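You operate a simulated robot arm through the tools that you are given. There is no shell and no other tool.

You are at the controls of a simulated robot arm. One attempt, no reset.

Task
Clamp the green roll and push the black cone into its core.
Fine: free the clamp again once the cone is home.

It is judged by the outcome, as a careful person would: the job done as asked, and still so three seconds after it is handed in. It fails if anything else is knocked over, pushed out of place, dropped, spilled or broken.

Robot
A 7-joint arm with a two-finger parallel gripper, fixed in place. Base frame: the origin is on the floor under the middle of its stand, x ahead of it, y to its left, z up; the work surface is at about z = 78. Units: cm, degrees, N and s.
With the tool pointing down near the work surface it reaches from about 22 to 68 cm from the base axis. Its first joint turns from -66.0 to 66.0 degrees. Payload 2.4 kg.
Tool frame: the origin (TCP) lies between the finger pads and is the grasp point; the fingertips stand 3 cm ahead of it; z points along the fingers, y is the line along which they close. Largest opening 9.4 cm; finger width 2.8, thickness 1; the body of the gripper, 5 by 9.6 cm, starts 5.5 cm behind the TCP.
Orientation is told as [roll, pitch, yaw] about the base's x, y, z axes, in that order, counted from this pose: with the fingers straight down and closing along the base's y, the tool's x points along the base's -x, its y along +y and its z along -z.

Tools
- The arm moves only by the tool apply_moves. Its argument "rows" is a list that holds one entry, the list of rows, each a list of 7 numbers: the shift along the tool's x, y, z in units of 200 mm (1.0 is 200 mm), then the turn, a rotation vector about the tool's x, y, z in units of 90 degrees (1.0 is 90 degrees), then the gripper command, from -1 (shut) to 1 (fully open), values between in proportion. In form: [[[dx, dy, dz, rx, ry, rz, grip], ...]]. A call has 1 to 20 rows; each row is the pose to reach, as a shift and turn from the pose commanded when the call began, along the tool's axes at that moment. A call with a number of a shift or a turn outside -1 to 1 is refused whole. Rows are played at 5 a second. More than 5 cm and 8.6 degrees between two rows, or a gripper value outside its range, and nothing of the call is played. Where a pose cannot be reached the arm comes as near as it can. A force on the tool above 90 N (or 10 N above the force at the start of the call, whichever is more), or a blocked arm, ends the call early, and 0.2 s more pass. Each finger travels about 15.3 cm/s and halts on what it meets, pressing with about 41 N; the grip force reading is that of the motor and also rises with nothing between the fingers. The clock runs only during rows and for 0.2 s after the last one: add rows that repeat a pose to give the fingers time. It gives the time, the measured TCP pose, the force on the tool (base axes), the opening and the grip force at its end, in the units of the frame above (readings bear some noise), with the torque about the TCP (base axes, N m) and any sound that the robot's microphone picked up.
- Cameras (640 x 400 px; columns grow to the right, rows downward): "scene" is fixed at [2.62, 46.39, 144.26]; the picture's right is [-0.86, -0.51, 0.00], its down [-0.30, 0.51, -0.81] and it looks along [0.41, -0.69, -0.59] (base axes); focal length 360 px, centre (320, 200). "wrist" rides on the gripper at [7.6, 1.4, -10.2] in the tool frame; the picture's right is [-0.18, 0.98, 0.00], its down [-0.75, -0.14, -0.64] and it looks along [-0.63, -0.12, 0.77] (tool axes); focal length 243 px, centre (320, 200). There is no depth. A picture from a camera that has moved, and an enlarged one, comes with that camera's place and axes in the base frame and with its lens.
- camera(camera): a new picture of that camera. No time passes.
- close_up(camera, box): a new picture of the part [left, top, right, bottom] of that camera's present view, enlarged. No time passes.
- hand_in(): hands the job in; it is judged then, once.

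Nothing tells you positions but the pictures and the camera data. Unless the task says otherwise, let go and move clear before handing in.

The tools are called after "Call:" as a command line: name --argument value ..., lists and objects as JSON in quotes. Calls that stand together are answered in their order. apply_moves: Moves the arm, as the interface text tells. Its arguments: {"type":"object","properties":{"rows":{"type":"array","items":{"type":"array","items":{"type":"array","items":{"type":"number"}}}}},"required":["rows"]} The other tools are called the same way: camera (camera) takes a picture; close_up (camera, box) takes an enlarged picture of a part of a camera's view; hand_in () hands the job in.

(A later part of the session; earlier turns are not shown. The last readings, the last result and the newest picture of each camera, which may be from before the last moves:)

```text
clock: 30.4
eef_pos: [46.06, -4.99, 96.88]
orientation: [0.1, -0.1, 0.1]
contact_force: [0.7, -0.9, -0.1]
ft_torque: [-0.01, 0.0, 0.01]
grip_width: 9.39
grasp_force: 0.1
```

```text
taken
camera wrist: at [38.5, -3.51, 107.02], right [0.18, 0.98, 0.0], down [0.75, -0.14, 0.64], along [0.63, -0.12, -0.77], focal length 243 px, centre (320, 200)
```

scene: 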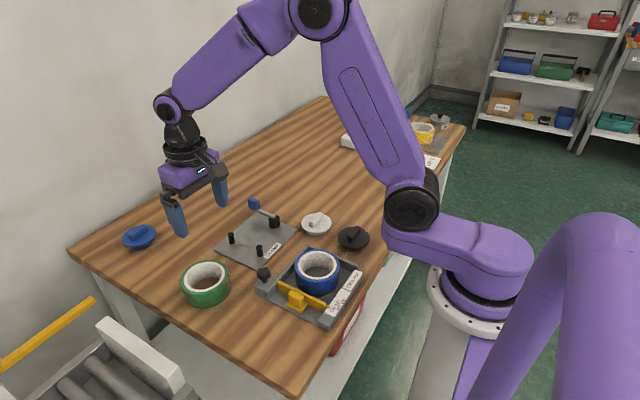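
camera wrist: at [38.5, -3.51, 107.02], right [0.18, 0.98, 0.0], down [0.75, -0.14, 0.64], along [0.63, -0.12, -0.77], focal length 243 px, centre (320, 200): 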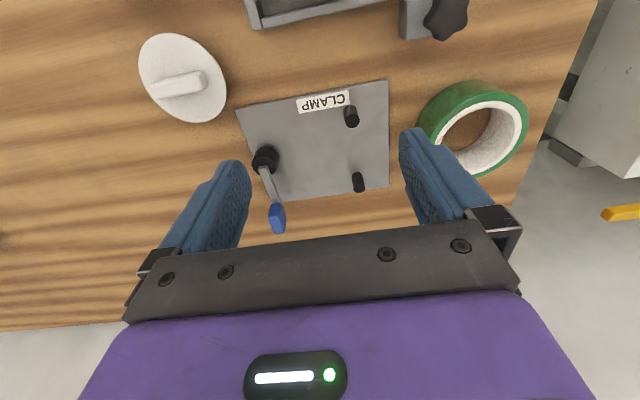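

Call:
close_up --camera "wrist" --box '[228, 75, 398, 181]'

Call:
close_up --camera "wrist" --box '[240, 140, 300, 240]'

Call:
close_up --camera "scene" --box '[210, 190, 310, 275]'

```text
3.76 times, centred on (313, 128) of wrist
camera zoom: at [38.5, -3.51, 107.02], right [0.18, 0.98, 0.0], down [0.75, -0.14, 0.64], along [0.63, -0.12, -0.77], focal length 913 px, centre (346, 471)
```

zoom: 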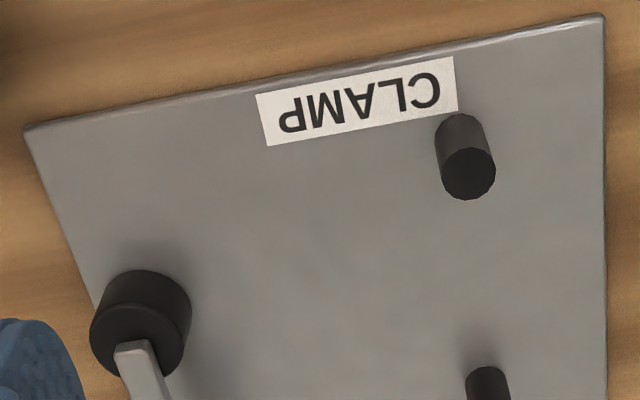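

```text
4.00 times, centred on (270, 190) of wrist
camera zoom: at [38.5, -3.51, 107.02], right [0.18, 0.98, 0.0], down [0.75, -0.14, 0.64], along [0.63, -0.12, -0.77], focal length 970 px, centre (520, 240)
```

zoom: 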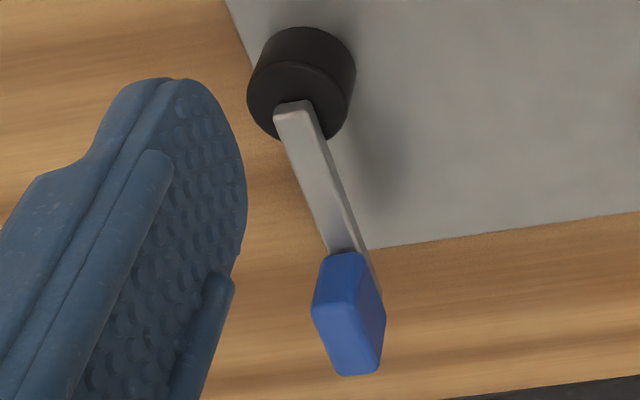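

```text
4.71 times, centred on (260, 232) of scene
camera zoom: at [2.62, 46.39, 144.26], right [-0.86, -0.51, 0.0], down [-0.3, 0.51, -0.81], along [0.41, -0.69, -0.59], focal length 1694 px, centre (602, 47)
```

zoom: 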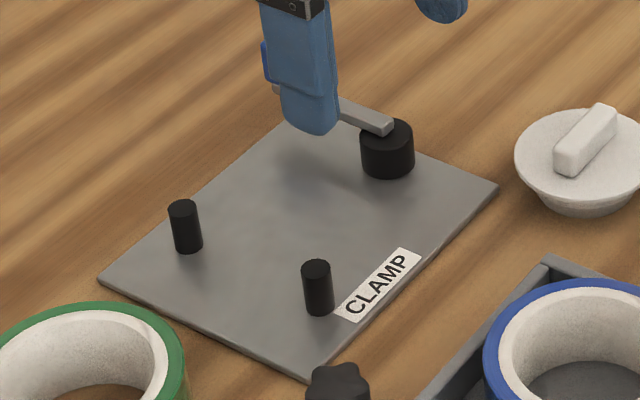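

I get pins at (49.2, −1.9) and (58.5, −1.8), cam centre (53.15, −13.4) with radius 1.6, so the roll's +y edge should land near y = −0.9. Now I'll measure the roll where it lies.

Call:
close_up --camera "wrist" --box '[400, 65, 560, 185]'

Call:
close_up --camera "scene" --box '[150, 230, 270, 320]'

```text
3.33 times, centred on (480, 125) of wrist
camera zoom: at [38.5, -3.51, 107.02], right [0.18, 0.98, 0.0], down [0.75, -0.14, 0.64], along [0.63, -0.12, -0.77], focal length 809 px, centre (-213, 450)
```

zoom: 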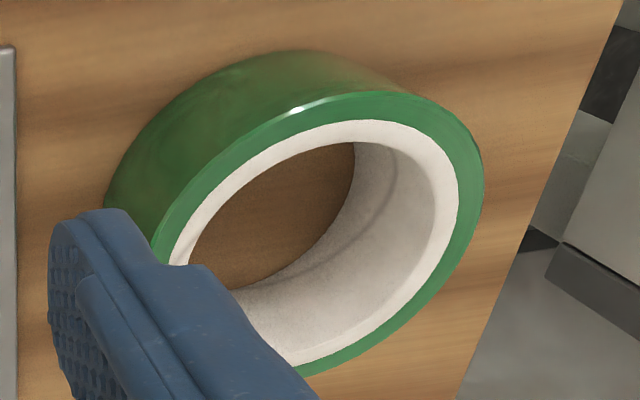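

```text
4.44 times, centred on (210, 275) of scene
camera zoom: at [2.62, 46.39, 144.26], right [-0.86, -0.51, 0.0], down [-0.3, 0.51, -0.81], along [0.41, -0.69, -0.59], focal length 1600 px, centre (809, -133)
```

zoom: 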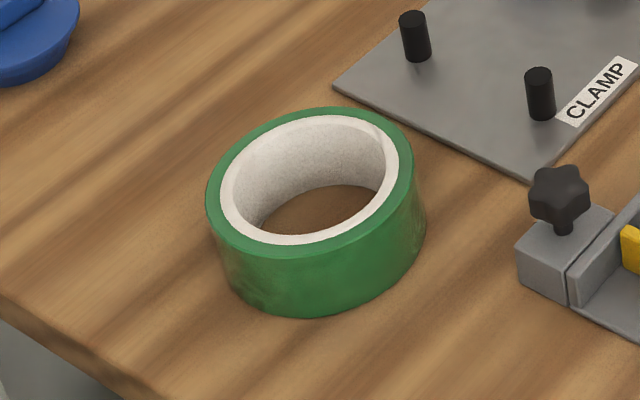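

Call:
apply_moves --rows '[[[-0.05, 0.1, 0, 0, 0, 0, 1], [-0.1, 0.25, 0, 0, 0, 0, 1], [-0.15, 0.4, 0, 0, 0, 0, 1], [-0.2, 0.55, 0, 0, 0, 0, 1], [-0.26, 0.7, 0, 0, 0, 0, 1], [-0.32, 0.85, 0.05, 0, 0, 0, 1], [-0.37, 0.97, 0.13, 0, 0, 0, 1], [-0.377, 1.0, 0.22, 0, 0, 0, 1], [-0.377, 1.0, 0.24, 0, 0, 0, 1], [-0.377, 1.0, 0.24, 0, 0, 0, 1]]]'

Call:
close_up --camera "wrist" --box '[190, 40, 350, 200]'

Call:
camera --camera "wrist"

```text
clock: 32.6
eef_pos: [53.67, 15.09, 91.94]
orientation: [0.0, 0.0, 0.0]
contact_force: [0.4, 0.3, -0.3]
ft_torque: [0.0, 0.02, -0.02]
grip_width: 9.41
grasp_force: 0.1
```

```text
2.50 times, centred on (270, 120) of wrist
camera zoom: at [46.09, 16.64, 102.15], right [0.18, 0.98, 0.0], down [0.75, -0.14, 0.64], along [0.63, -0.12, -0.77], focal length 606 px, centre (445, 400)
```

zoom: 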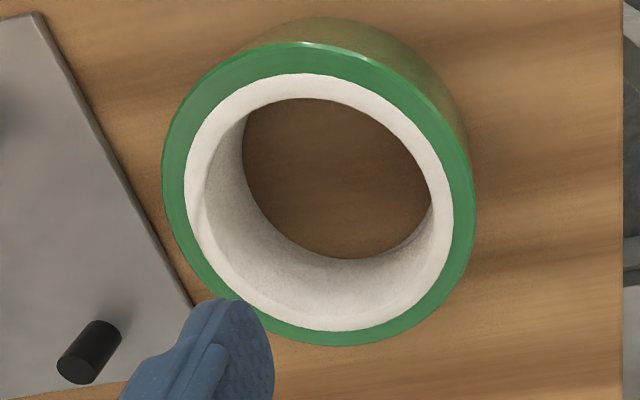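

```text
taken
camera wrist: at [46.09, 16.64, 102.15], right [0.18, 0.98, 0.0], down [0.75, -0.14, 0.64], along [0.63, -0.12, -0.77], focal length 243 px, centre (320, 200)
```

wrist: 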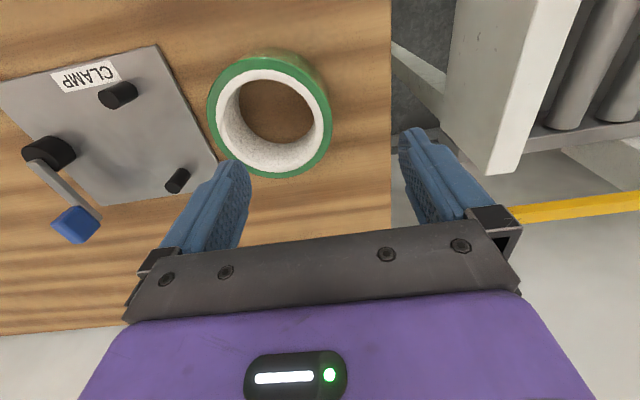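

The fit gives roll centre (53.6, 11.05), outer radius 5.23 and inner 3.75. I'll descend over the +y wall and grip it again.

Call:
apply_moves --rows '[[[0.003, 0.016, 0.1, 0, 0, 0, 1], [0.003, 0.016, 0.25, 0, 0, 0, 1], [0.003, 0.016, 0.38, 0, 0, 0, 1], [0.003, 0.016, 0.48, 0, 0, 0, 1], [0.003, 0.016, 0.507, 0, 0, 0, 1], [0.003, 0.016, 0.507, 0, 0, 0, 1], [0.003, 0.016, 0.507, 0, 0, 0, 0], [0.003, 0.016, 0.507, 0, 0, 0, -0.4], [0.003, 0.016, 0.507, 0, 0, 0, -1], [0.003, 0.016, 0.507, 0, 0, 0, -1], [0.003, 0.016, 0.507, 0, 0, 0, -1]]]'

Call:
camera --camera "wrist"

```text
clock: 35.0
eef_pos: [53.51, 15.43, 81.94]
orientation: [0.0, -0.1, 0.0]
contact_force: [1.2, -0.5, 0.9]
ft_torque: [-0.02, 0.1, 0.01]
grip_width: 1.89
grasp_force: 40.9
```

```text
taken
camera wrist: at [45.96, 16.89, 91.99], right [0.18, 0.98, 0.0], down [0.75, -0.14, 0.64], along [0.63, -0.12, -0.77], focal length 243 px, centre (320, 200)
```

wrist: 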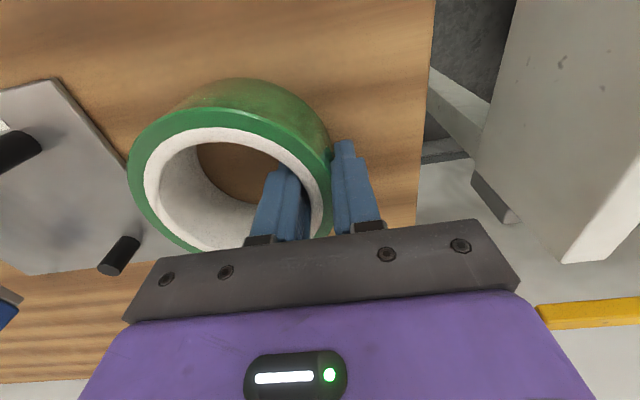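

Call:
apply_moves --rows '[[[0, 0, -0.05, 0, 0, 0, -1], [0, 0, -0.15, 0, 0, 0, -1], [0, 0, -0.28, 0, 0, 0, -1], [0, -0.06, -0.4, 0, 0, 0, -1], [0, -0.18, -0.42, 0, 0, 0, -1], [0, -0.3, -0.42, 0, 0, 0, -1], [-0.005, -0.42, -0.42, 0, 0, 0, -1], [-0.012, -0.54, -0.42, 0, 0, 0, -1], [-0.012, -0.66, -0.42, 0, 0, 0, -1], [-0.012, -0.77, -0.42, 0, 0, 0, -1], [-0.012, -0.84, -0.42, 0, 0, 0, -1], [-0.012, -0.863, -0.42, 0, 0, 0, -1], [-0.012, -0.863, -0.42, 0, 0, 0, -1], [-0.012, -0.863, -0.42, 0, 0, 0, -1]]]'

Call:
close_up --camera "wrist" --box '[120, 0, 380, 260]'

Call:
close_up --camera "scene" --box '[190, 160, 350, 290]'

```text
clock: 38.0
eef_pos: [53.73, -2.01, 90.25]
orientation: [0.0, -0.1, 0.0]
contact_force: [0.4, 0.4, -1.9]
ft_torque: [0.05, 0.01, 0.0]
grip_width: 1.9
grasp_force: 41.4
```

```text
1.54 times, centred on (250, 130) of wrist
camera zoom: at [46.19, -0.43, 100.4], right [0.18, 0.98, 0.0], down [0.75, -0.14, 0.64], along [0.63, -0.12, -0.77], focal length 373 px, centre (428, 308)
```

zoom: 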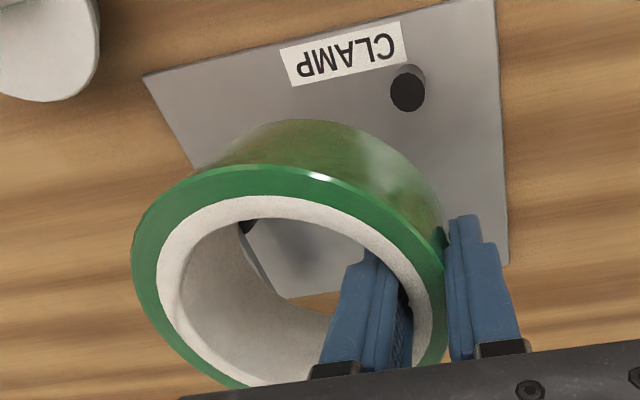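

```text
3.08 times, centred on (270, 225) of scene
camera zoom: at [2.62, 46.39, 144.26], right [-0.86, -0.51, 0.0], down [-0.3, 0.51, -0.81], along [0.41, -0.69, -0.59], focal length 1107 px, centre (474, 123)
```

zoom: 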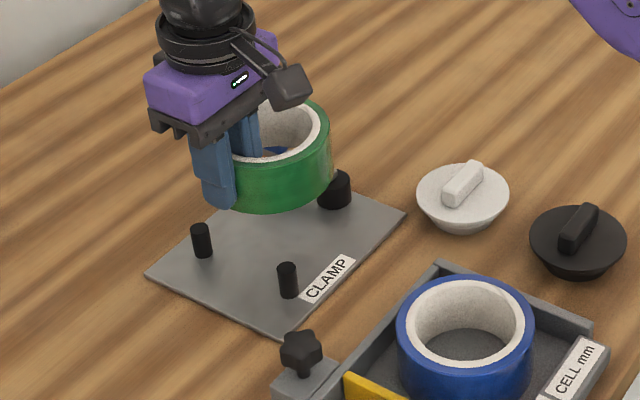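

Alignment looks right: about 3 mm clearance to both the pins and the cam. I'll lower past the pin tops first and check the force.

Call:
apply_moves --rows '[[[-0.005, 0, 0.08, 0, 0, 0, -1], [-0.005, 0, 0.16, 0, 0, 0, -1], [-0.005, 0, 0.22, 0, 0, 0, -1], [-0.005, 0, 0.26, 0, 0, 0, -1], [-0.005, 0, 0.29, 0, 0, 0, -1], [-0.005, 0, 0.3, 0, 0, 0, -1], [-0.005, 0, 0.3, 0, 0, 0, -1]]]'

Call:
close_up --camera "wrist" --box '[120, 0, 380, 260]'

Call:
close_up --camera "scene" --box '[190, 160, 350, 290]'

```text
clock: 39.6
eef_pos: [53.85, -1.85, 84.25]
orientation: [0.0, 0.1, 0.1]
contact_force: [0.7, -0.7, -1.4]
ft_torque: [0.03, 0.0, -0.05]
grip_width: 1.9
grasp_force: 40.8
```

```text
1.54 times, centred on (250, 130) of wrist
camera zoom: at [46.3, -0.39, 94.39], right [0.18, 0.98, 0.0], down [0.75, -0.14, 0.64], along [0.63, -0.12, -0.77], focal length 373 px, centre (428, 308)
```

zoom: 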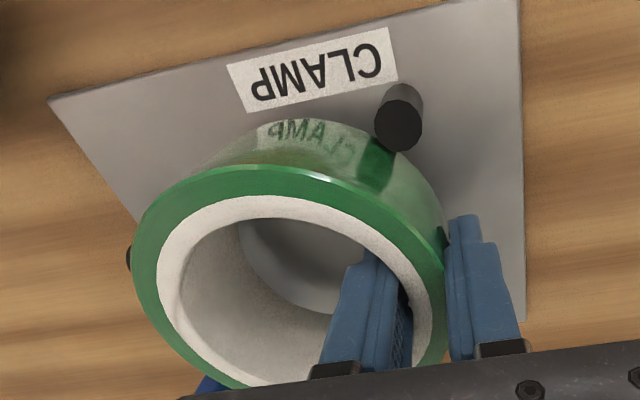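

```text
3.08 times, centred on (270, 225) of scene
camera zoom: at [2.62, 46.39, 144.26], right [-0.86, -0.51, 0.0], down [-0.3, 0.51, -0.81], along [0.41, -0.69, -0.59], focal length 1107 px, centre (474, 123)
```

zoom: 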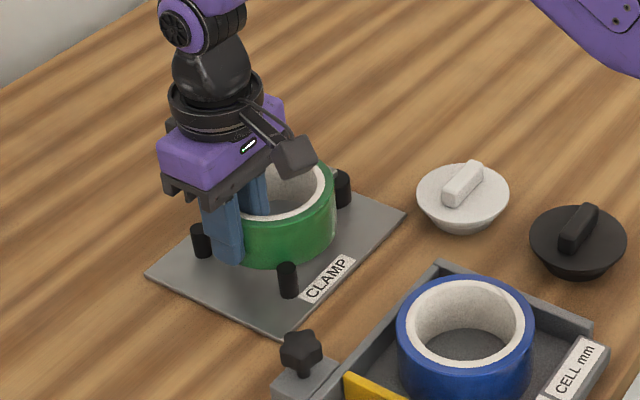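

It passed the pin tops without contact. I'll continue down to the plate.

Call:
apply_moves --rows '[[[0, 0, 0.02, 0, 0, 0, -1], [0, 0, 0.04, 0, 0, 0, -1], [0, 0, 0.06, 0, 0, 0, -1], [0, 0, 0.075, 0, 0, 0, -1], [0, 0, 0.085, 0, 0, 0, -1], [0, 0, 0.085, 0, 0, 0, -1]]]'

Call:
close_up --camera "scene" --box '[190, 180, 310, 280]'

```text
clock: 41.0
eef_pos: [53.97, -1.86, 82.48]
orientation: [0.0, 0.0, 0.0]
contact_force: [-0.2, -0.2, -1.0]
ft_torque: [0.07, -0.01, -0.02]
grip_width: 1.92
grasp_force: 41.2
```

```text
4.00 times, centred on (250, 230) of scene
camera zoom: at [2.62, 46.39, 144.26], right [-0.86, -0.51, 0.0], down [-0.3, 0.51, -0.81], along [0.41, -0.69, -0.59], focal length 1440 px, centre (600, 80)
```

zoom: 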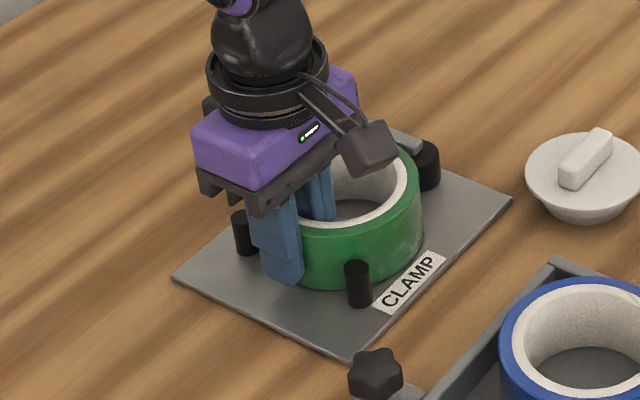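

Call:
apply_moves --rows '[[[0, 0, 0.006, 0, 0, 0, -1], [0, 0, 0.012, 0, 0, 0, -1], [0, 0, 0.016, 0, 0, 0, -1], [0, 0, 0.016, 0, 0, 0, -1]]]'

```text
clock: 42.0
eef_pos: [53.86, -1.92, 82.43]
orientation: [0.0, -0.2, 0.0]
contact_force: [-10.2, 0.8, 32.9]
ft_torque: [-0.01, 0.28, -0.25]
grip_width: 1.88
grasp_force: 41.2
```

The roll is on the plate (33 N upward on contact). I'll ease the pressure and open the fingers.

Call:
apply_moves --rows '[[[0, 0, -0.008, 0, 0, 0, -1], [0, 0, -0.01, 0, 0, 0, -1], [0, 0, -0.01, 0, 0, 0, -0.5], [0, 0, -0.01, 0, 0, 0, -0.3], [0, 0, -0.01, 0, 0, 0, 0], [0, 0, -0.01, 0, 0, 0, 0.2], [0, 0, -0.01, 0, 0, 0, 0.2]]]'

Call:
camera --camera "wrist"

Call:
close_up --camera "scene" --box '[190, 180, 310, 280]'

```text
clock: 43.6
eef_pos: [53.96, -1.87, 82.48]
orientation: [0.0, 0.0, 0.1]
contact_force: [-0.1, -0.5, -0.4]
ft_torque: [-0.01, 0.0, 0.0]
grip_width: 5.64
grasp_force: 0.1
```

```text
taken
camera wrist: at [46.36, -0.35, 92.57], right [0.18, 0.98, 0.0], down [0.75, -0.14, 0.64], along [0.63, -0.12, -0.77], focal length 243 px, centre (320, 200)
```

wrist: 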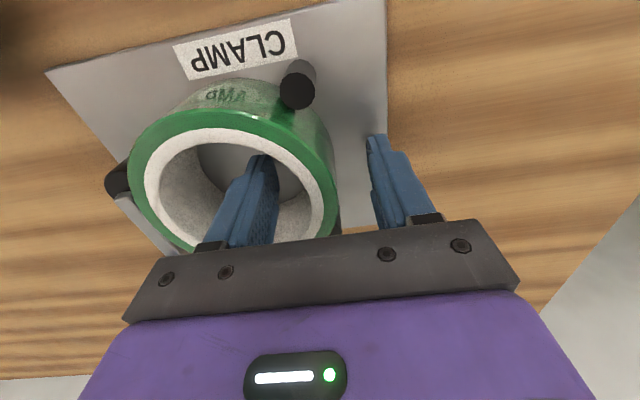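

```text
4.00 times, centred on (250, 230) of scene
camera zoom: at [2.62, 46.39, 144.26], right [-0.86, -0.51, 0.0], down [-0.3, 0.51, -0.81], along [0.41, -0.69, -0.59], focal length 1440 px, centre (600, 80)
```

zoom: 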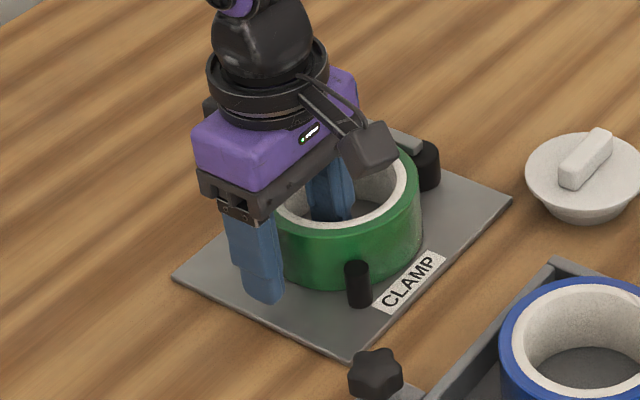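

The roll sits on the plate between the pins and the cam. I'll lift clear and move back to look at the clamp from above.

Call:
apply_moves --rows '[[[0, 0, -0.1, 0, 0, 0, 0.2], [0, 0, -0.25, 0, 0, 0, 0.2], [0, 0, -0.4, 0, 0, 0, 0.2], [0.1, -0.05, -0.55, 0, 0, 0, 0.6], [0.2, -0.1, -0.7, 0, 0, 0, 1], [0.3, -0.13, -0.73, 0, 0, 0, 1], [0.39, -0.15, -0.73, 0, 0, 0, 1], [0.39, -0.15, -0.73, 0, 0, 0, 1]]]'

Call:
camera --camera "wrist"

Call:
close_up --camera "wrist" --box '[228, 75, 408, 245]'

Call:
close_up --camera "scene" --box '[190, 180, 310, 280]'

```text
clock: 45.4
eef_pos: [46.18, -4.87, 97.13]
orientation: [0.0, -0.1, 0.0]
contact_force: [0.5, 0.6, 0.5]
ft_torque: [0.04, -0.01, -0.01]
grip_width: 9.41
grasp_force: 0.1
```

```text
taken
camera wrist: at [38.63, -3.35, 107.22], right [0.18, 0.98, 0.0], down [0.75, -0.14, 0.64], along [0.63, -0.12, -0.77], focal length 243 px, centre (320, 200)
```

wrist: 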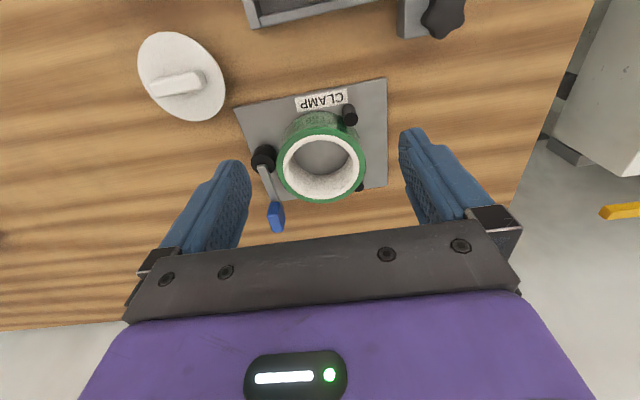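

```text
2.35 times, centred on (318, 160) of wrist
camera zoom: at [38.63, -3.35, 107.22], right [0.18, 0.98, 0.0], down [0.75, -0.14, 0.64], along [0.63, -0.12, -0.77], focal length 571 px, centre (325, 294)
```

zoom: 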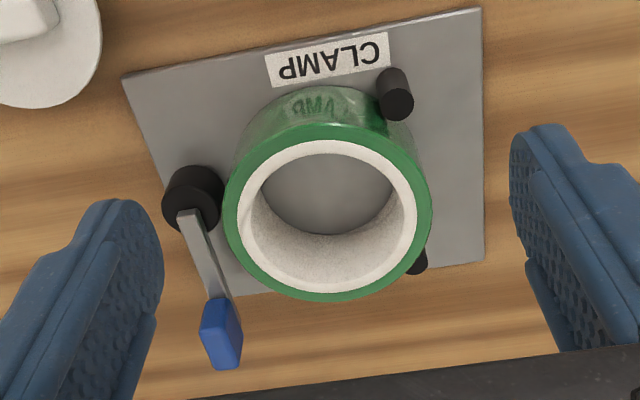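

```text
4.00 times, centred on (250, 230) of scene
camera zoom: at [2.61, 46.39, 144.26], right [-0.86, -0.51, 0.0], down [-0.3, 0.51, -0.81], along [0.41, -0.69, -0.59], focal length 1440 px, centre (600, 80)
```

zoom: 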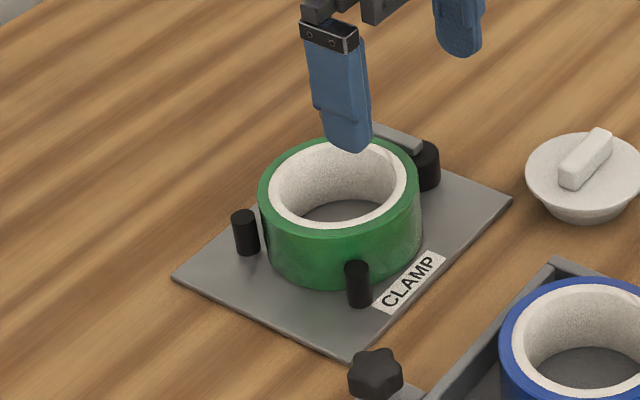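

The roll is seated between pins and cam, and the lever's blue blade spans about x 59–62.5 at y ≈ −13.65, z 81.4–83.8. Next I'll move above the blade with the fingers partly open.

Call:
apply_moves --rows '[[[-0.1, -0.06, 0, 0, 0, 0, 0.3], [-0.22, -0.13, 0, 0, 0, 0, 0], [-0.34, -0.2, 0, 0, 0, 0, -0.15], [-0.46, -0.28, 0, 0, 0, 0, -0.15], [-0.58, -0.35, 0.05, 0, 0, 0, -0.15], [-0.68, -0.41, 0.12, 0, 0, 0, -0.15], [-0.73, -0.439, 0.2, 0, 0, 0, -0.15], [-0.73, -0.439, 0.25, 0, 0, 0, -0.15], [-0.73, -0.439, 0.25, 0, 0, 0, -0.15]]]'

Call:
camera --camera "wrist"

Call:
close_up --camera "wrist" --box '[240, 20, 440, 200]'

Call:
close_up --camera "scene" --box '[190, 160, 330, 280]'

```text
clock: 47.4
eef_pos: [60.65, -13.64, 92.13]
orientation: [-0.1, -0.1, 0.1]
contact_force: [-0.3, 1.0, 0.5]
ft_torque: [0.02, 0.0, -0.01]
grip_width: 3.98
grasp_force: 0.1
```

```text
taken
camera wrist: at [53.15, -12.12, 102.22], right [0.18, 0.98, 0.0], down [0.75, -0.14, 0.64], along [0.63, -0.12, -0.77], focal length 243 px, centre (320, 200)
```

wrist: 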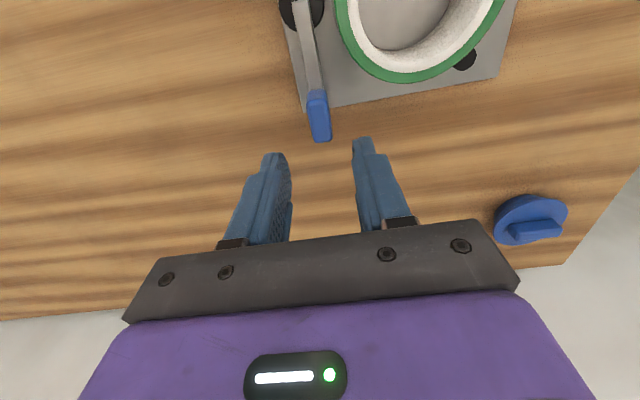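

```text
2.22 times, centred on (340, 110) of wrist
camera zoom: at [53.15, -12.12, 102.22], right [0.18, 0.98, 0.0], down [0.75, -0.14, 0.64], along [0.63, -0.12, -0.77], focal length 539 px, centre (276, 400)
```

zoom: 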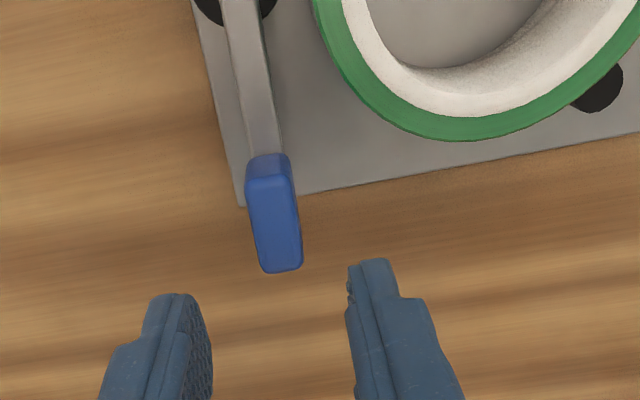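

```text
3.33 times, centred on (260, 220) of scene
camera zoom: at [2.62, 46.39, 144.26], right [-0.86, -0.51, 0.0], down [-0.3, 0.51, -0.81], along [0.41, -0.69, -0.59], focal length 1200 px, centre (520, 133)
```

zoom: 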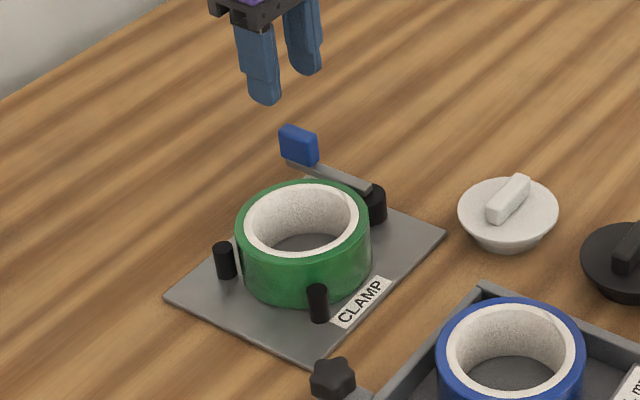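

The blade is centred at about (60.5, −13.5), 1.45 cm thick. I'll lower the fingers astride it and close to a loose cage of about 1.9 cm.

Call:
apply_moves --rows '[[[0.005, 0.006, 0.1, 0, 0, 0, -0.15], [0.005, 0.006, 0.22, 0, 0, 0, -0.15], [0.005, 0.006, 0.33, 0, 0, 0, -0.15], [0.005, 0.006, 0.4, 0, 0, 0, -0.15], [0.005, 0.006, 0.426, 0, 0, 0, -0.15], [0.005, 0.006, 0.426, 0, 0, 0, -0.35], [0.005, 0.006, 0.426, 0, 0, 0, -0.55], [0.005, 0.006, 0.426, 0, 0, 0, -0.6], [0.005, 0.006, 0.426, 0, 0, 0, -0.6]]]'

Call:
camera --camera "wrist"

Call:
close_up --camera "scene" --box '[190, 160, 330, 280]'

```text
clock: 49.4
eef_pos: [60.69, -13.6, 83.61]
orientation: [0.1, 0.0, 0.0]
contact_force: [1.0, -3.0, -4.1]
ft_torque: [0.02, -0.33, 0.15]
grip_width: 2.04
grasp_force: 45.3
```

```text
taken
camera wrist: at [53.09, -12.03, 93.67], right [0.18, 0.98, 0.0], down [0.75, -0.14, 0.64], along [0.63, -0.12, -0.77], focal length 243 px, centre (320, 200)
```

wrist: 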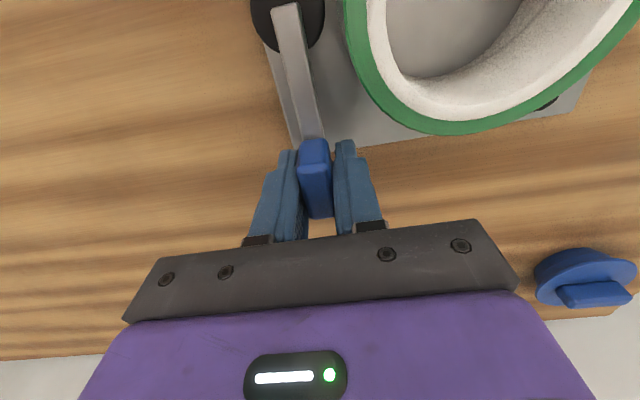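

```text
3.33 times, centred on (260, 220) of scene
camera zoom: at [2.62, 46.38, 144.27], right [-0.86, -0.51, 0.0], down [-0.3, 0.51, -0.81], along [0.41, -0.69, -0.59], focal length 1200 px, centre (520, 133)
```

zoom: 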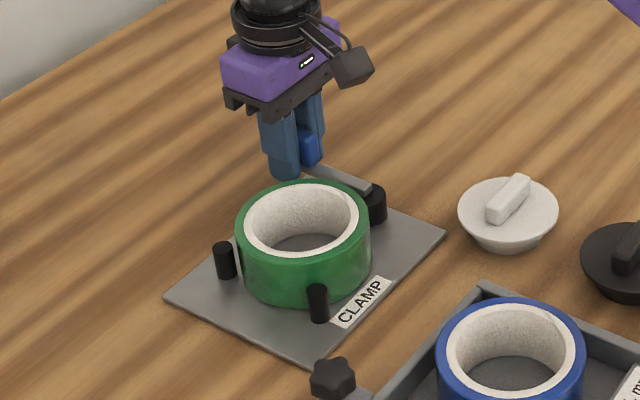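

The fingers closed on the blade, which is about 2 cm thick, so I'll loosen slightly to cage it. Then I'll begin turning the lever clockwise (toward −y, away from the roll) in small steps, watching the force.

Call:
apply_moves --rows '[[[0, 0, 0, 0, 0, 0, -0.489], [0, 0, 0, 0, 0, 0.03, -0.489], [0.002, -0.025, 0, 0, 0, 0.0756, -0.489], [0.006, -0.0495, 0, 0, 0, 0.12, -0.489], [0.0115, -0.074, 0, 0, 0, 0.1644, -0.489], [0.0185, -0.098, 0, 0, 0, 0.2089, -0.489], [0.0185, -0.098, 0, 0, 0, 0.2089, -0.489]]]'

Call:
camera --camera "wrist"

Call:
close_up --camera "scene" --box '[190, 160, 330, 280]'

```text
clock: 51.0
eef_pos: [60.21, -15.57, 83.5]
orientation: [0.0, 0.0, -18.9]
contact_force: [-0.6, -0.7, 0.3]
ft_torque: [0.0, -0.02, -0.01]
grip_width: 2.42
grasp_force: 0.3
```

```text
taken
camera wrist: at [53.55, -11.66, 93.72], right [0.49, 0.87, 0.0], down [0.67, -0.38, 0.64], along [0.56, -0.32, -0.77], focal length 243 px, centre (320, 200)
```

wrist: 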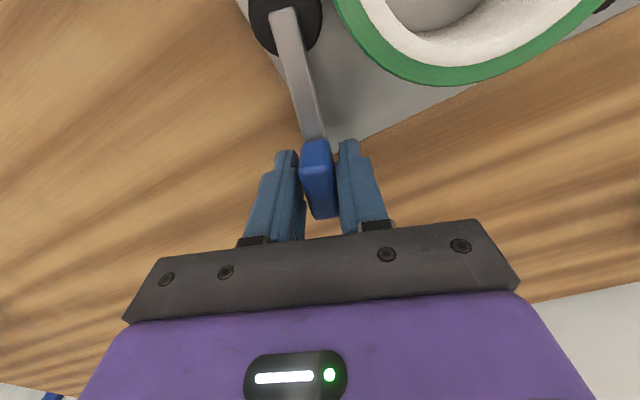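

```text
3.33 times, centred on (260, 220) of scene
camera zoom: at [2.62, 46.39, 144.26], right [-0.86, -0.51, 0.0], down [-0.3, 0.51, -0.81], along [0.41, -0.69, -0.59], focal length 1200 px, centre (520, 133)
```

zoom: 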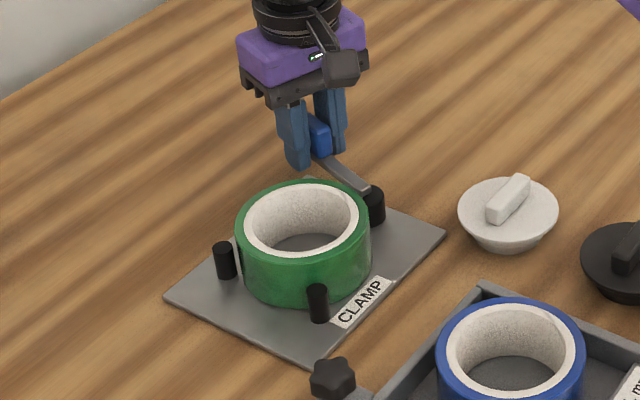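

The lever turns easily. I'll continue clockwise another 28°.

Call:
apply_moves --rows '[[[0.0009, -0.025, 0, 0, 0, 0.0444, -0.489], [0.0035, -0.0498, 0, 0, 0, 0.0889, -0.489], [0.0078, -0.0744, 0, 0, 0, 0.1333, -0.489], [0.0139, -0.0987, 0, 0, 0, 0.1778, -0.489], [0.0216, -0.1224, 0, 0, 0, 0.2222, -0.489], [0.031, -0.1456, 0, 0, 0, 0.2667, -0.489], [0.0419, -0.1681, 0, 0, 0, 0.3111, -0.489], [0.0419, -0.1681, 0, 0, 0, 0.3111, -0.489]]]'

Call:
camera --camera "wrist"

Call:
close_up --camera "scene" --box '[190, 160, 330, 280]'

```text
clock: 52.8
eef_pos: [58.27, -18.47, 83.39]
orientation: [0.1, 0.0, -46.8]
contact_force: [0.4, 0.5, -0.8]
ft_torque: [-0.02, -0.01, 0.01]
grip_width: 2.4
grasp_force: 0.1
```

```text
taken
camera wrist: at [54.21, -11.78, 93.6], right [0.84, 0.54, 0.0], down [0.41, -0.65, 0.64], along [0.35, -0.54, -0.77], focal length 243 px, centre (320, 200)
```

wrist: 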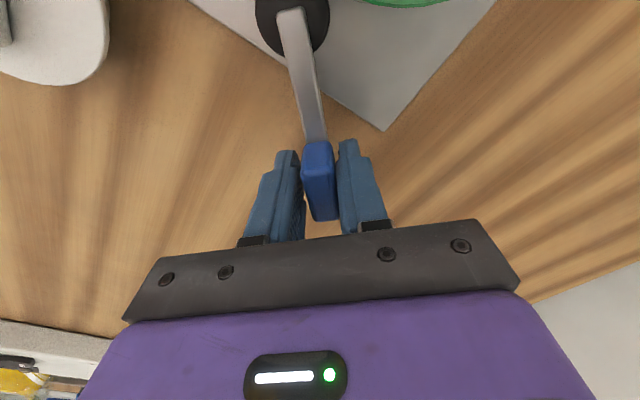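

```text
3.33 times, centred on (260, 220) of scene
camera zoom: at [2.62, 46.39, 144.26], right [-0.86, -0.51, 0.0], down [-0.3, 0.51, -0.81], along [0.41, -0.69, -0.59], focal length 1200 px, centre (520, 133)
```

zoom: 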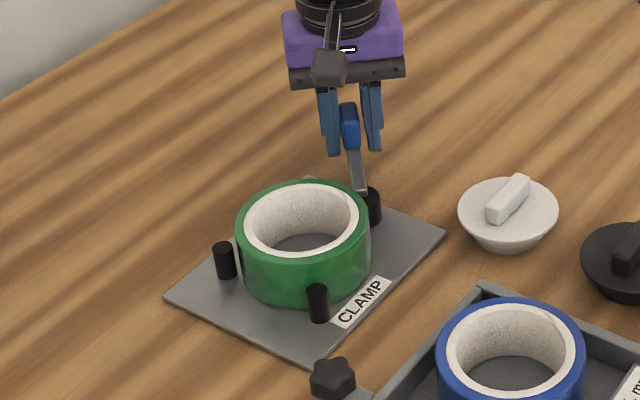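

Call:
apply_moves --rows '[[[0.0009, -0.025, 0, 0, 0, 0.0444, -0.489], [0.0035, -0.0498, 0, 0, 0, 0.0889, -0.489], [0.0078, -0.0744, 0, 0, 0, 0.1333, -0.489], [0.0139, -0.0987, 0, 0, 0, 0.1778, -0.489], [0.0216, -0.1224, 0, 0, 0, 0.2222, -0.489], [0.0216, -0.1224, 0, 0, 0, 0.2222, -0.489]]]'

Call:
camera --camera "wrist"

Call:
close_up --camera "scene" --box '[190, 160, 330, 280]'

```text
clock: 54.2
eef_pos: [56.25, -19.7, 83.49]
orientation: [0.0, 0.0, -66.8]
contact_force: [0.5, 1.2, 0.0]
ft_torque: [-0.02, -0.03, -0.02]
grip_width: 2.4
grasp_force: 0.0
```

```text
taken
camera wrist: at [54.63, -12.12, 93.66], right [0.98, 0.22, 0.0], down [0.17, -0.75, 0.64], along [0.14, -0.63, -0.77], focal length 243 px, centre (320, 200)
```

wrist: 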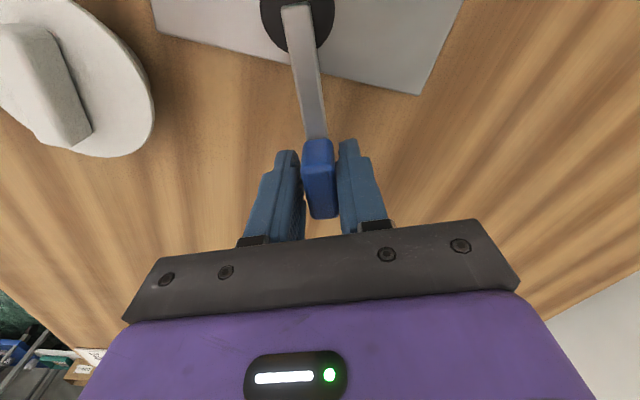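

```text
3.33 times, centred on (260, 220) of scene
camera zoom: at [2.62, 46.39, 144.26], right [-0.86, -0.51, 0.0], down [-0.3, 0.51, -0.81], along [0.41, -0.69, -0.59], focal length 1200 px, centre (520, 133)
```

zoom: 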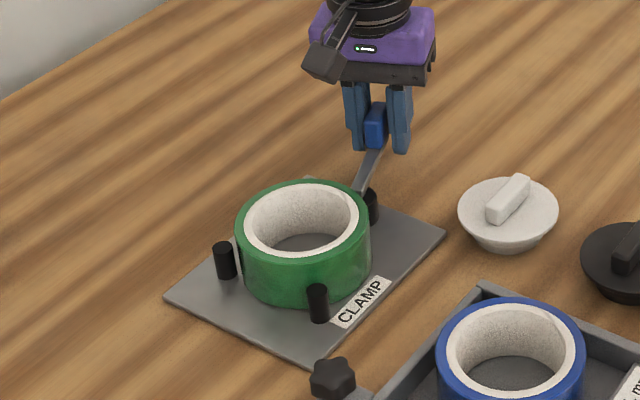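

The cam is moving in behind the roll, as hoped. I'll continue in small steps.

Call:
apply_moves --rows '[[[0.0009, -0.025, 0, 0, 0, 0.0444, -0.489], [0.0035, -0.0498, 0, 0, 0, 0.0889, -0.489], [0.0078, -0.0744, 0, 0, 0, 0.1333, -0.489], [0.0139, -0.0987, 0, 0, 0, 0.1778, -0.489], [0.0139, -0.0987, 0, 0, 0, 0.1778, -0.489]]]'

Call:
close_up --camera "scene" --box '[200, 190, 320, 280]'

Call:
camera --camera "wrist"

```text
clock: 55.4
eef_pos: [54.42, -20.27, 83.46]
orientation: [0.1, -0.1, -82.7]
contact_force: [14.2, 5.6, -1.6]
ft_torque: [-0.23, 0.07, 0.18]
grip_width: 3.28
grasp_force: 7.7
```

```text
4.44 times, centred on (260, 235) of scene
camera zoom: at [2.65, 46.4, 144.26], right [-0.86, -0.51, 0.0], down [-0.3, 0.51, -0.81], along [0.41, -0.69, -0.59], focal length 1600 px, centre (587, 44)
```

zoom: 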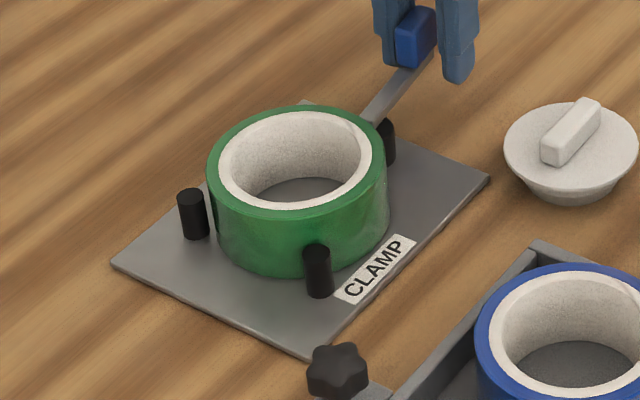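

```text
taken
camera wrist: at [54.9, -12.33, 93.7], right [1.0, -0.06, 0.0], down [-0.05, -0.76, 0.64], along [-0.03, -0.64, -0.77], focal length 243 px, centre (320, 200)
```

wrist: 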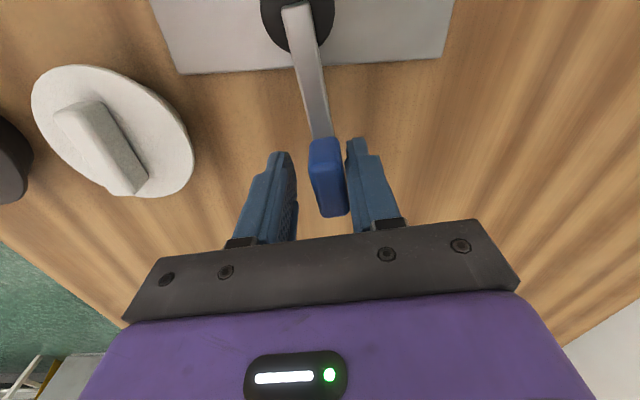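

The cam is now bearing on the roll: resistance is 14 N and the loose finger was pushed back. I'll close firmly on the blade so I can carry the turn on.

Call:
apply_moves --rows '[[[0, 0, 0, 0, 0, 0, -0.7], [0, 0, 0, 0, 0, 0, -1], [0, 0, 0, 0, 0, 0, -1], [0, 0, 0, 0, 0, 0, -1]]]'

Call:
camera --camera "wrist"

Call:
close_up --camera "scene" --box '[200, 190, 320, 280]'

```text
clock: 56.4
eef_pos: [54.66, -20.21, 83.62]
orientation: [0.4, -0.2, -82.8]
contact_force: [28.8, 9.3, -0.8]
ft_torque: [-0.04, 0.33, -1.2]
grip_width: 2.1
grasp_force: 44.8
```

```text
taken
camera wrist: at [55.0, -12.36, 93.71], right [1.0, -0.06, 0.01], down [-0.05, -0.76, 0.64], along [-0.03, -0.64, -0.77], focal length 243 px, centre (320, 200)
```

wrist: 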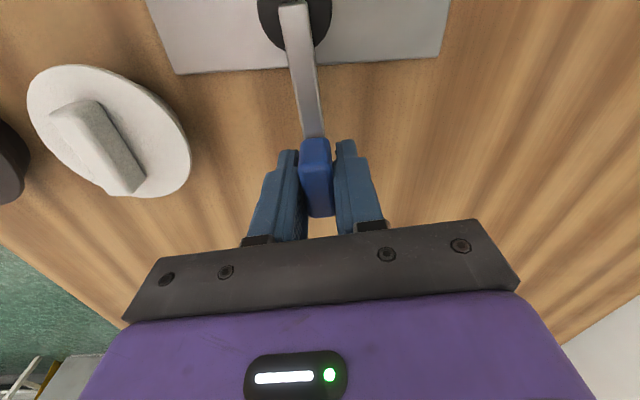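

```text
4.44 times, centred on (260, 235) of scene
camera zoom: at [2.69, 46.41, 144.26], right [-0.86, -0.51, 0.0], down [-0.3, 0.51, -0.81], along [0.41, -0.69, -0.59], focal length 1600 px, centre (587, 44)
```

zoom: 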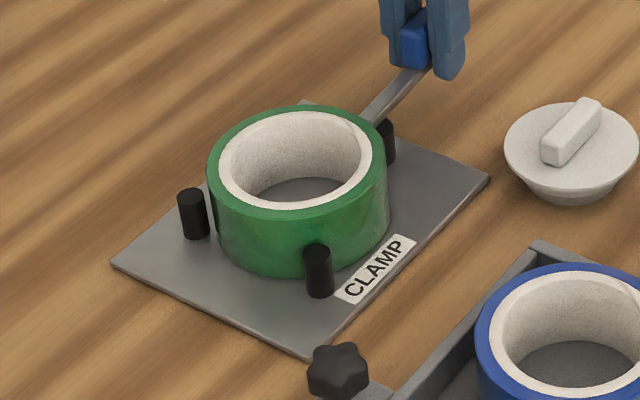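

The lever is gripped and the resistance is 29 N. I'll carry on carefully by up to 8° toward the dead-centre position.

Call:
apply_moves --rows '[[[0.0002, -0.0125, 0, 0, 0, 0.0222, -1], [0.0009, -0.025, 0, 0, 0, 0.0444, -1], [0.002, -0.0374, 0, 0, 0, 0.0667, -1], [0.0035, -0.0498, 0, 0, 0, 0.0889, -1], [0.0035, -0.0498, 0, 0, 0, 0.0889, -1]]]'

Call:
camera --camera "wrist"

Call:
close_up --camera "scene" --box '[200, 190, 320, 280]'

```text
clock: 57.6
eef_pos: [54.38, -20.3, 83.59]
orientation: [1.4, -0.6, -90.2]
contact_force: [60.3, 1.6, -29.7]
ft_torque: [0.18, 0.94, 1.01]
grip_width: 2.17
grasp_force: 45.5
```

```text
taken
camera wrist: at [55.62, -12.35, 93.68], right [0.98, -0.19, 0.03], down [-0.16, -0.75, 0.65], along [-0.1, -0.64, -0.76], focal length 243 px, centre (320, 200)
```

wrist: 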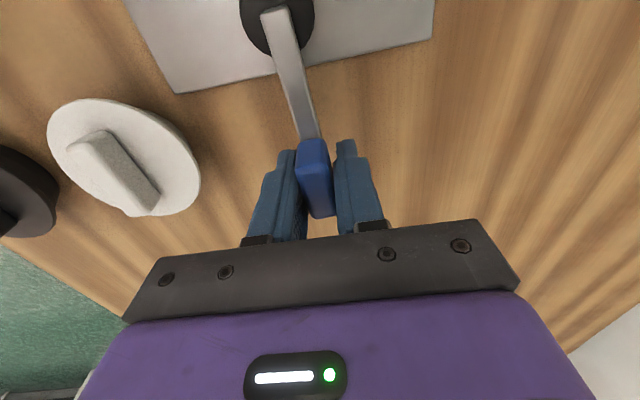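

```text
4.44 times, centred on (260, 235) of scene
camera zoom: at [2.82, 46.38, 144.27], right [-0.86, -0.51, 0.0], down [-0.3, 0.51, -0.81], along [0.41, -0.69, -0.59], focal length 1600 px, centre (587, 44)
```

zoom: 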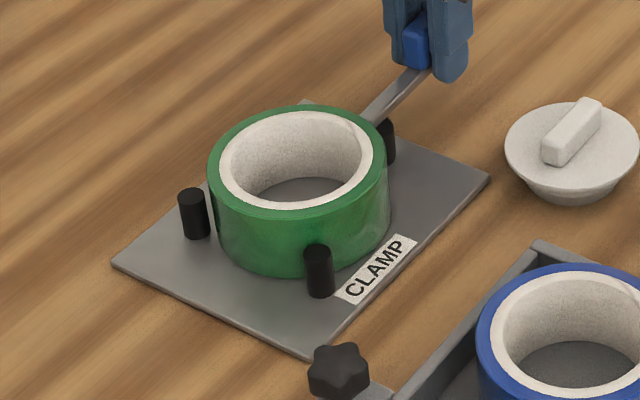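

Resistance has risen to 60 N and the lever has stopped near 80°, so the clamp is tight. I'll ease the arm's push back and open the fingers to see whether the lever holds.

Call:
apply_moves --rows '[[[0, 0.025, 0, 0, 0, -0.0444, -1], [0, 0.045, 0, 0, 0, -0.0889, -1], [0, 0.055, 0, 0, 0, -0.1, -0.6], [0, 0.055, 0, 0, 0, -0.1, -0.4], [0, 0.055, 0, 0, 0, -0.1, -0.2], [0, 0.055, 0, 0, 0, -0.1, -0.1], [0, 0.055, 0, 0, 0, -0.1, -0.1]]]'

Call:
camera --camera "wrist"

Call:
close_up --camera "scene" --box '[200, 190, 320, 280]'

```text
clock: 59.2
eef_pos: [54.4, -20.28, 83.54]
orientation: [-0.1, 0.0, -81.9]
contact_force: [-0.1, -0.1, -1.1]
ft_torque: [0.01, 0.03, -0.03]
grip_width: 4.27
grasp_force: 0.1
```

```text
taken
camera wrist: at [54.83, -12.51, 93.62], right [1.0, -0.04, 0.0], down [-0.03, -0.77, 0.64], along [-0.03, -0.64, -0.77], focal length 243 px, centre (320, 200)
```

wrist: 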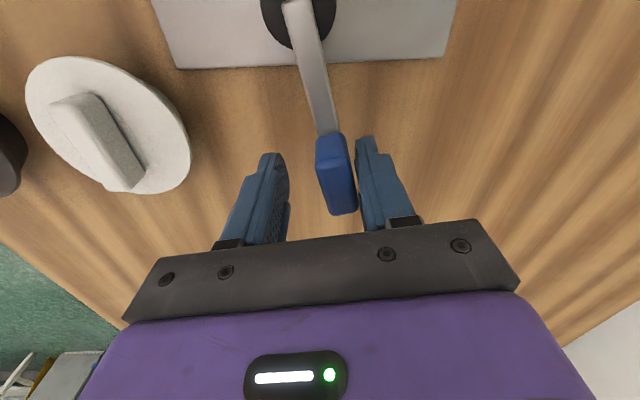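

```text
4.44 times, centred on (260, 235) of scene
camera zoom: at [2.62, 46.39, 144.26], right [-0.86, -0.51, 0.0], down [-0.3, 0.51, -0.81], along [0.41, -0.69, -0.59], focal length 1600 px, centre (587, 44)
```

zoom: 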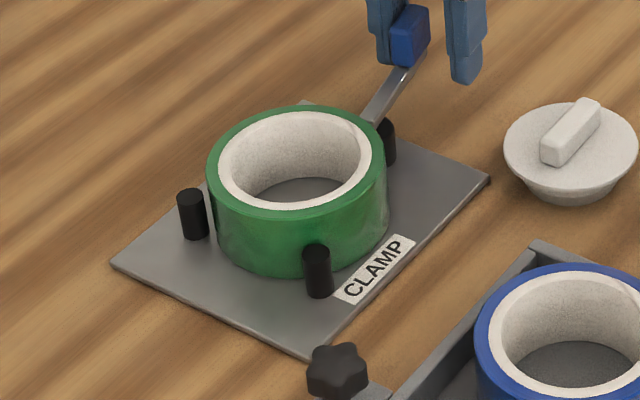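

With the push removed, the lever sits by itself near 75° and the contact force is zero. I'll rise and inspect from above whether the cam really holds the roll against both pins.

Call:
apply_moves --rows '[[[0, 0, -0.1, 0, 0, 0, -0.1], [0, 0, -0.22, 0, 0, 0, 0.1], [0.05, 0, -0.36, 0, 0, 0, 0.5], [0.15, 0, -0.5, 0, 0, 0, 1], [0.28, 0, -0.6, 0, 0, 0, 1], [0.4, 0, -0.65, 0, 0, 0, 1], [0.5, 0, -0.65, 0, 0, 0, 1], [0.5, 0, -0.65, 0, 0, 0, 1]]]'

Call:
camera --camera "wrist"

Call:
close_up --camera "scene" --box '[200, 180, 320, 280]'

```text
clock: 61.0
eef_pos: [53.16, -10.47, 96.65]
orientation: [0.0, 0.0, -81.8]
contact_force: [0.5, 0.1, 0.0]
ft_torque: [0.01, -0.01, 0.02]
grip_width: 9.39
grasp_force: 0.1
```

```text
taken
camera wrist: at [53.51, -2.61, 106.82], right [1.0, -0.04, 0.0], down [-0.03, -0.77, 0.64], along [-0.03, -0.64, -0.77], focal length 243 px, centre (320, 200)
```

wrist: 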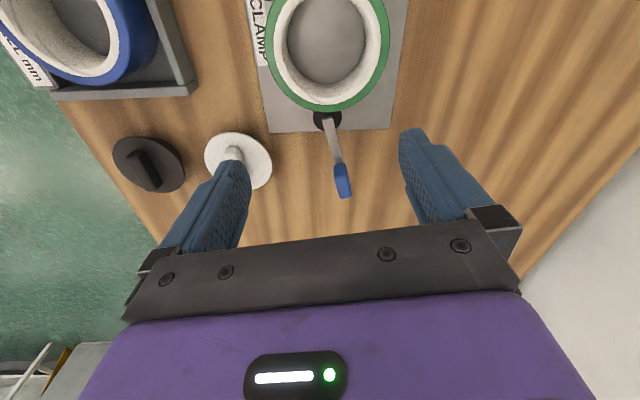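

```text
4.00 times, centred on (260, 230) of scene
camera zoom: at [2.61, 46.39, 144.26], right [-0.86, -0.51, 0.0], down [-0.3, 0.51, -0.81], along [0.41, -0.69, -0.59], focal length 1440 px, centre (560, 80)
```

zoom: 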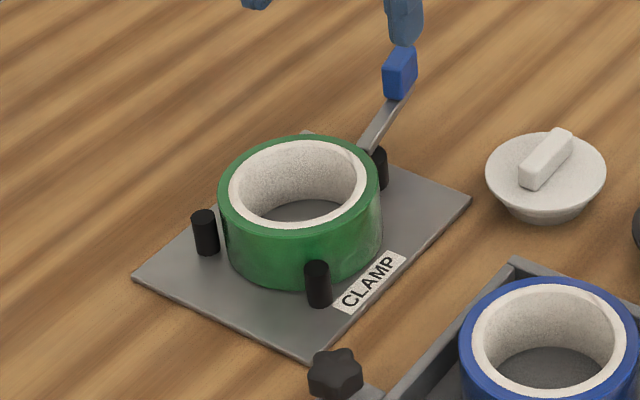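

Call:
close_up --camera "wrist" --box '[245, 0, 415, 110]'

Call:
close_up --camera "wrist" --box '[260, 90, 400, 210]'

Call:
close_up --camera "scene" --box '[230, 195, 310, 265]'

```text
3.64 times, centred on (330, 55) of wrist
camera zoom: at [53.51, -2.61, 106.82], right [1.0, -0.04, 0.0], down [-0.03, -0.77, 0.64], along [-0.03, -0.64, -0.77], focal length 882 px, centre (284, 727)
```

zoom: 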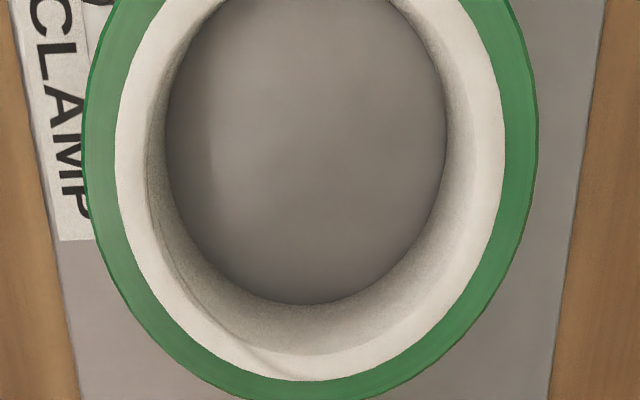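

```text
3.33 times, centred on (330, 150) of wrist
camera zoom: at [53.51, -2.61, 106.82], right [1.0, -0.04, 0.0], down [-0.03, -0.77, 0.64], along [-0.03, -0.64, -0.77], focal length 809 px, centre (287, 367)
```

zoom: 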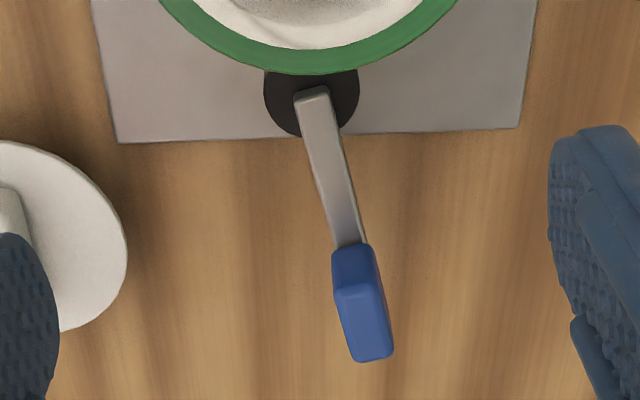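

```text
5.71 times, centred on (270, 230) of scene
camera zoom: at [2.61, 46.39, 144.26], right [-0.86, -0.51, 0.0], down [-0.3, 0.51, -0.81], along [0.41, -0.69, -0.59], focal length 2057 px, centre (606, 29)
```

zoom: 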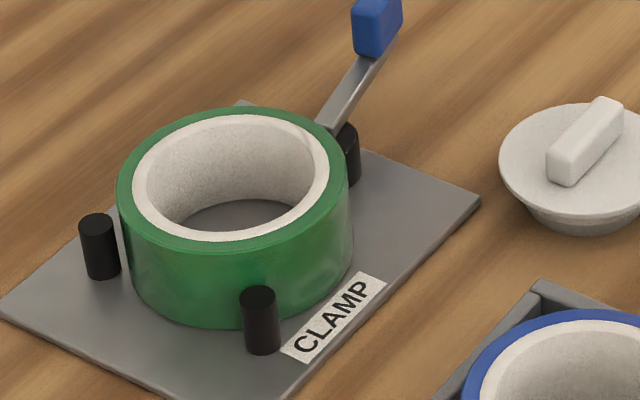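

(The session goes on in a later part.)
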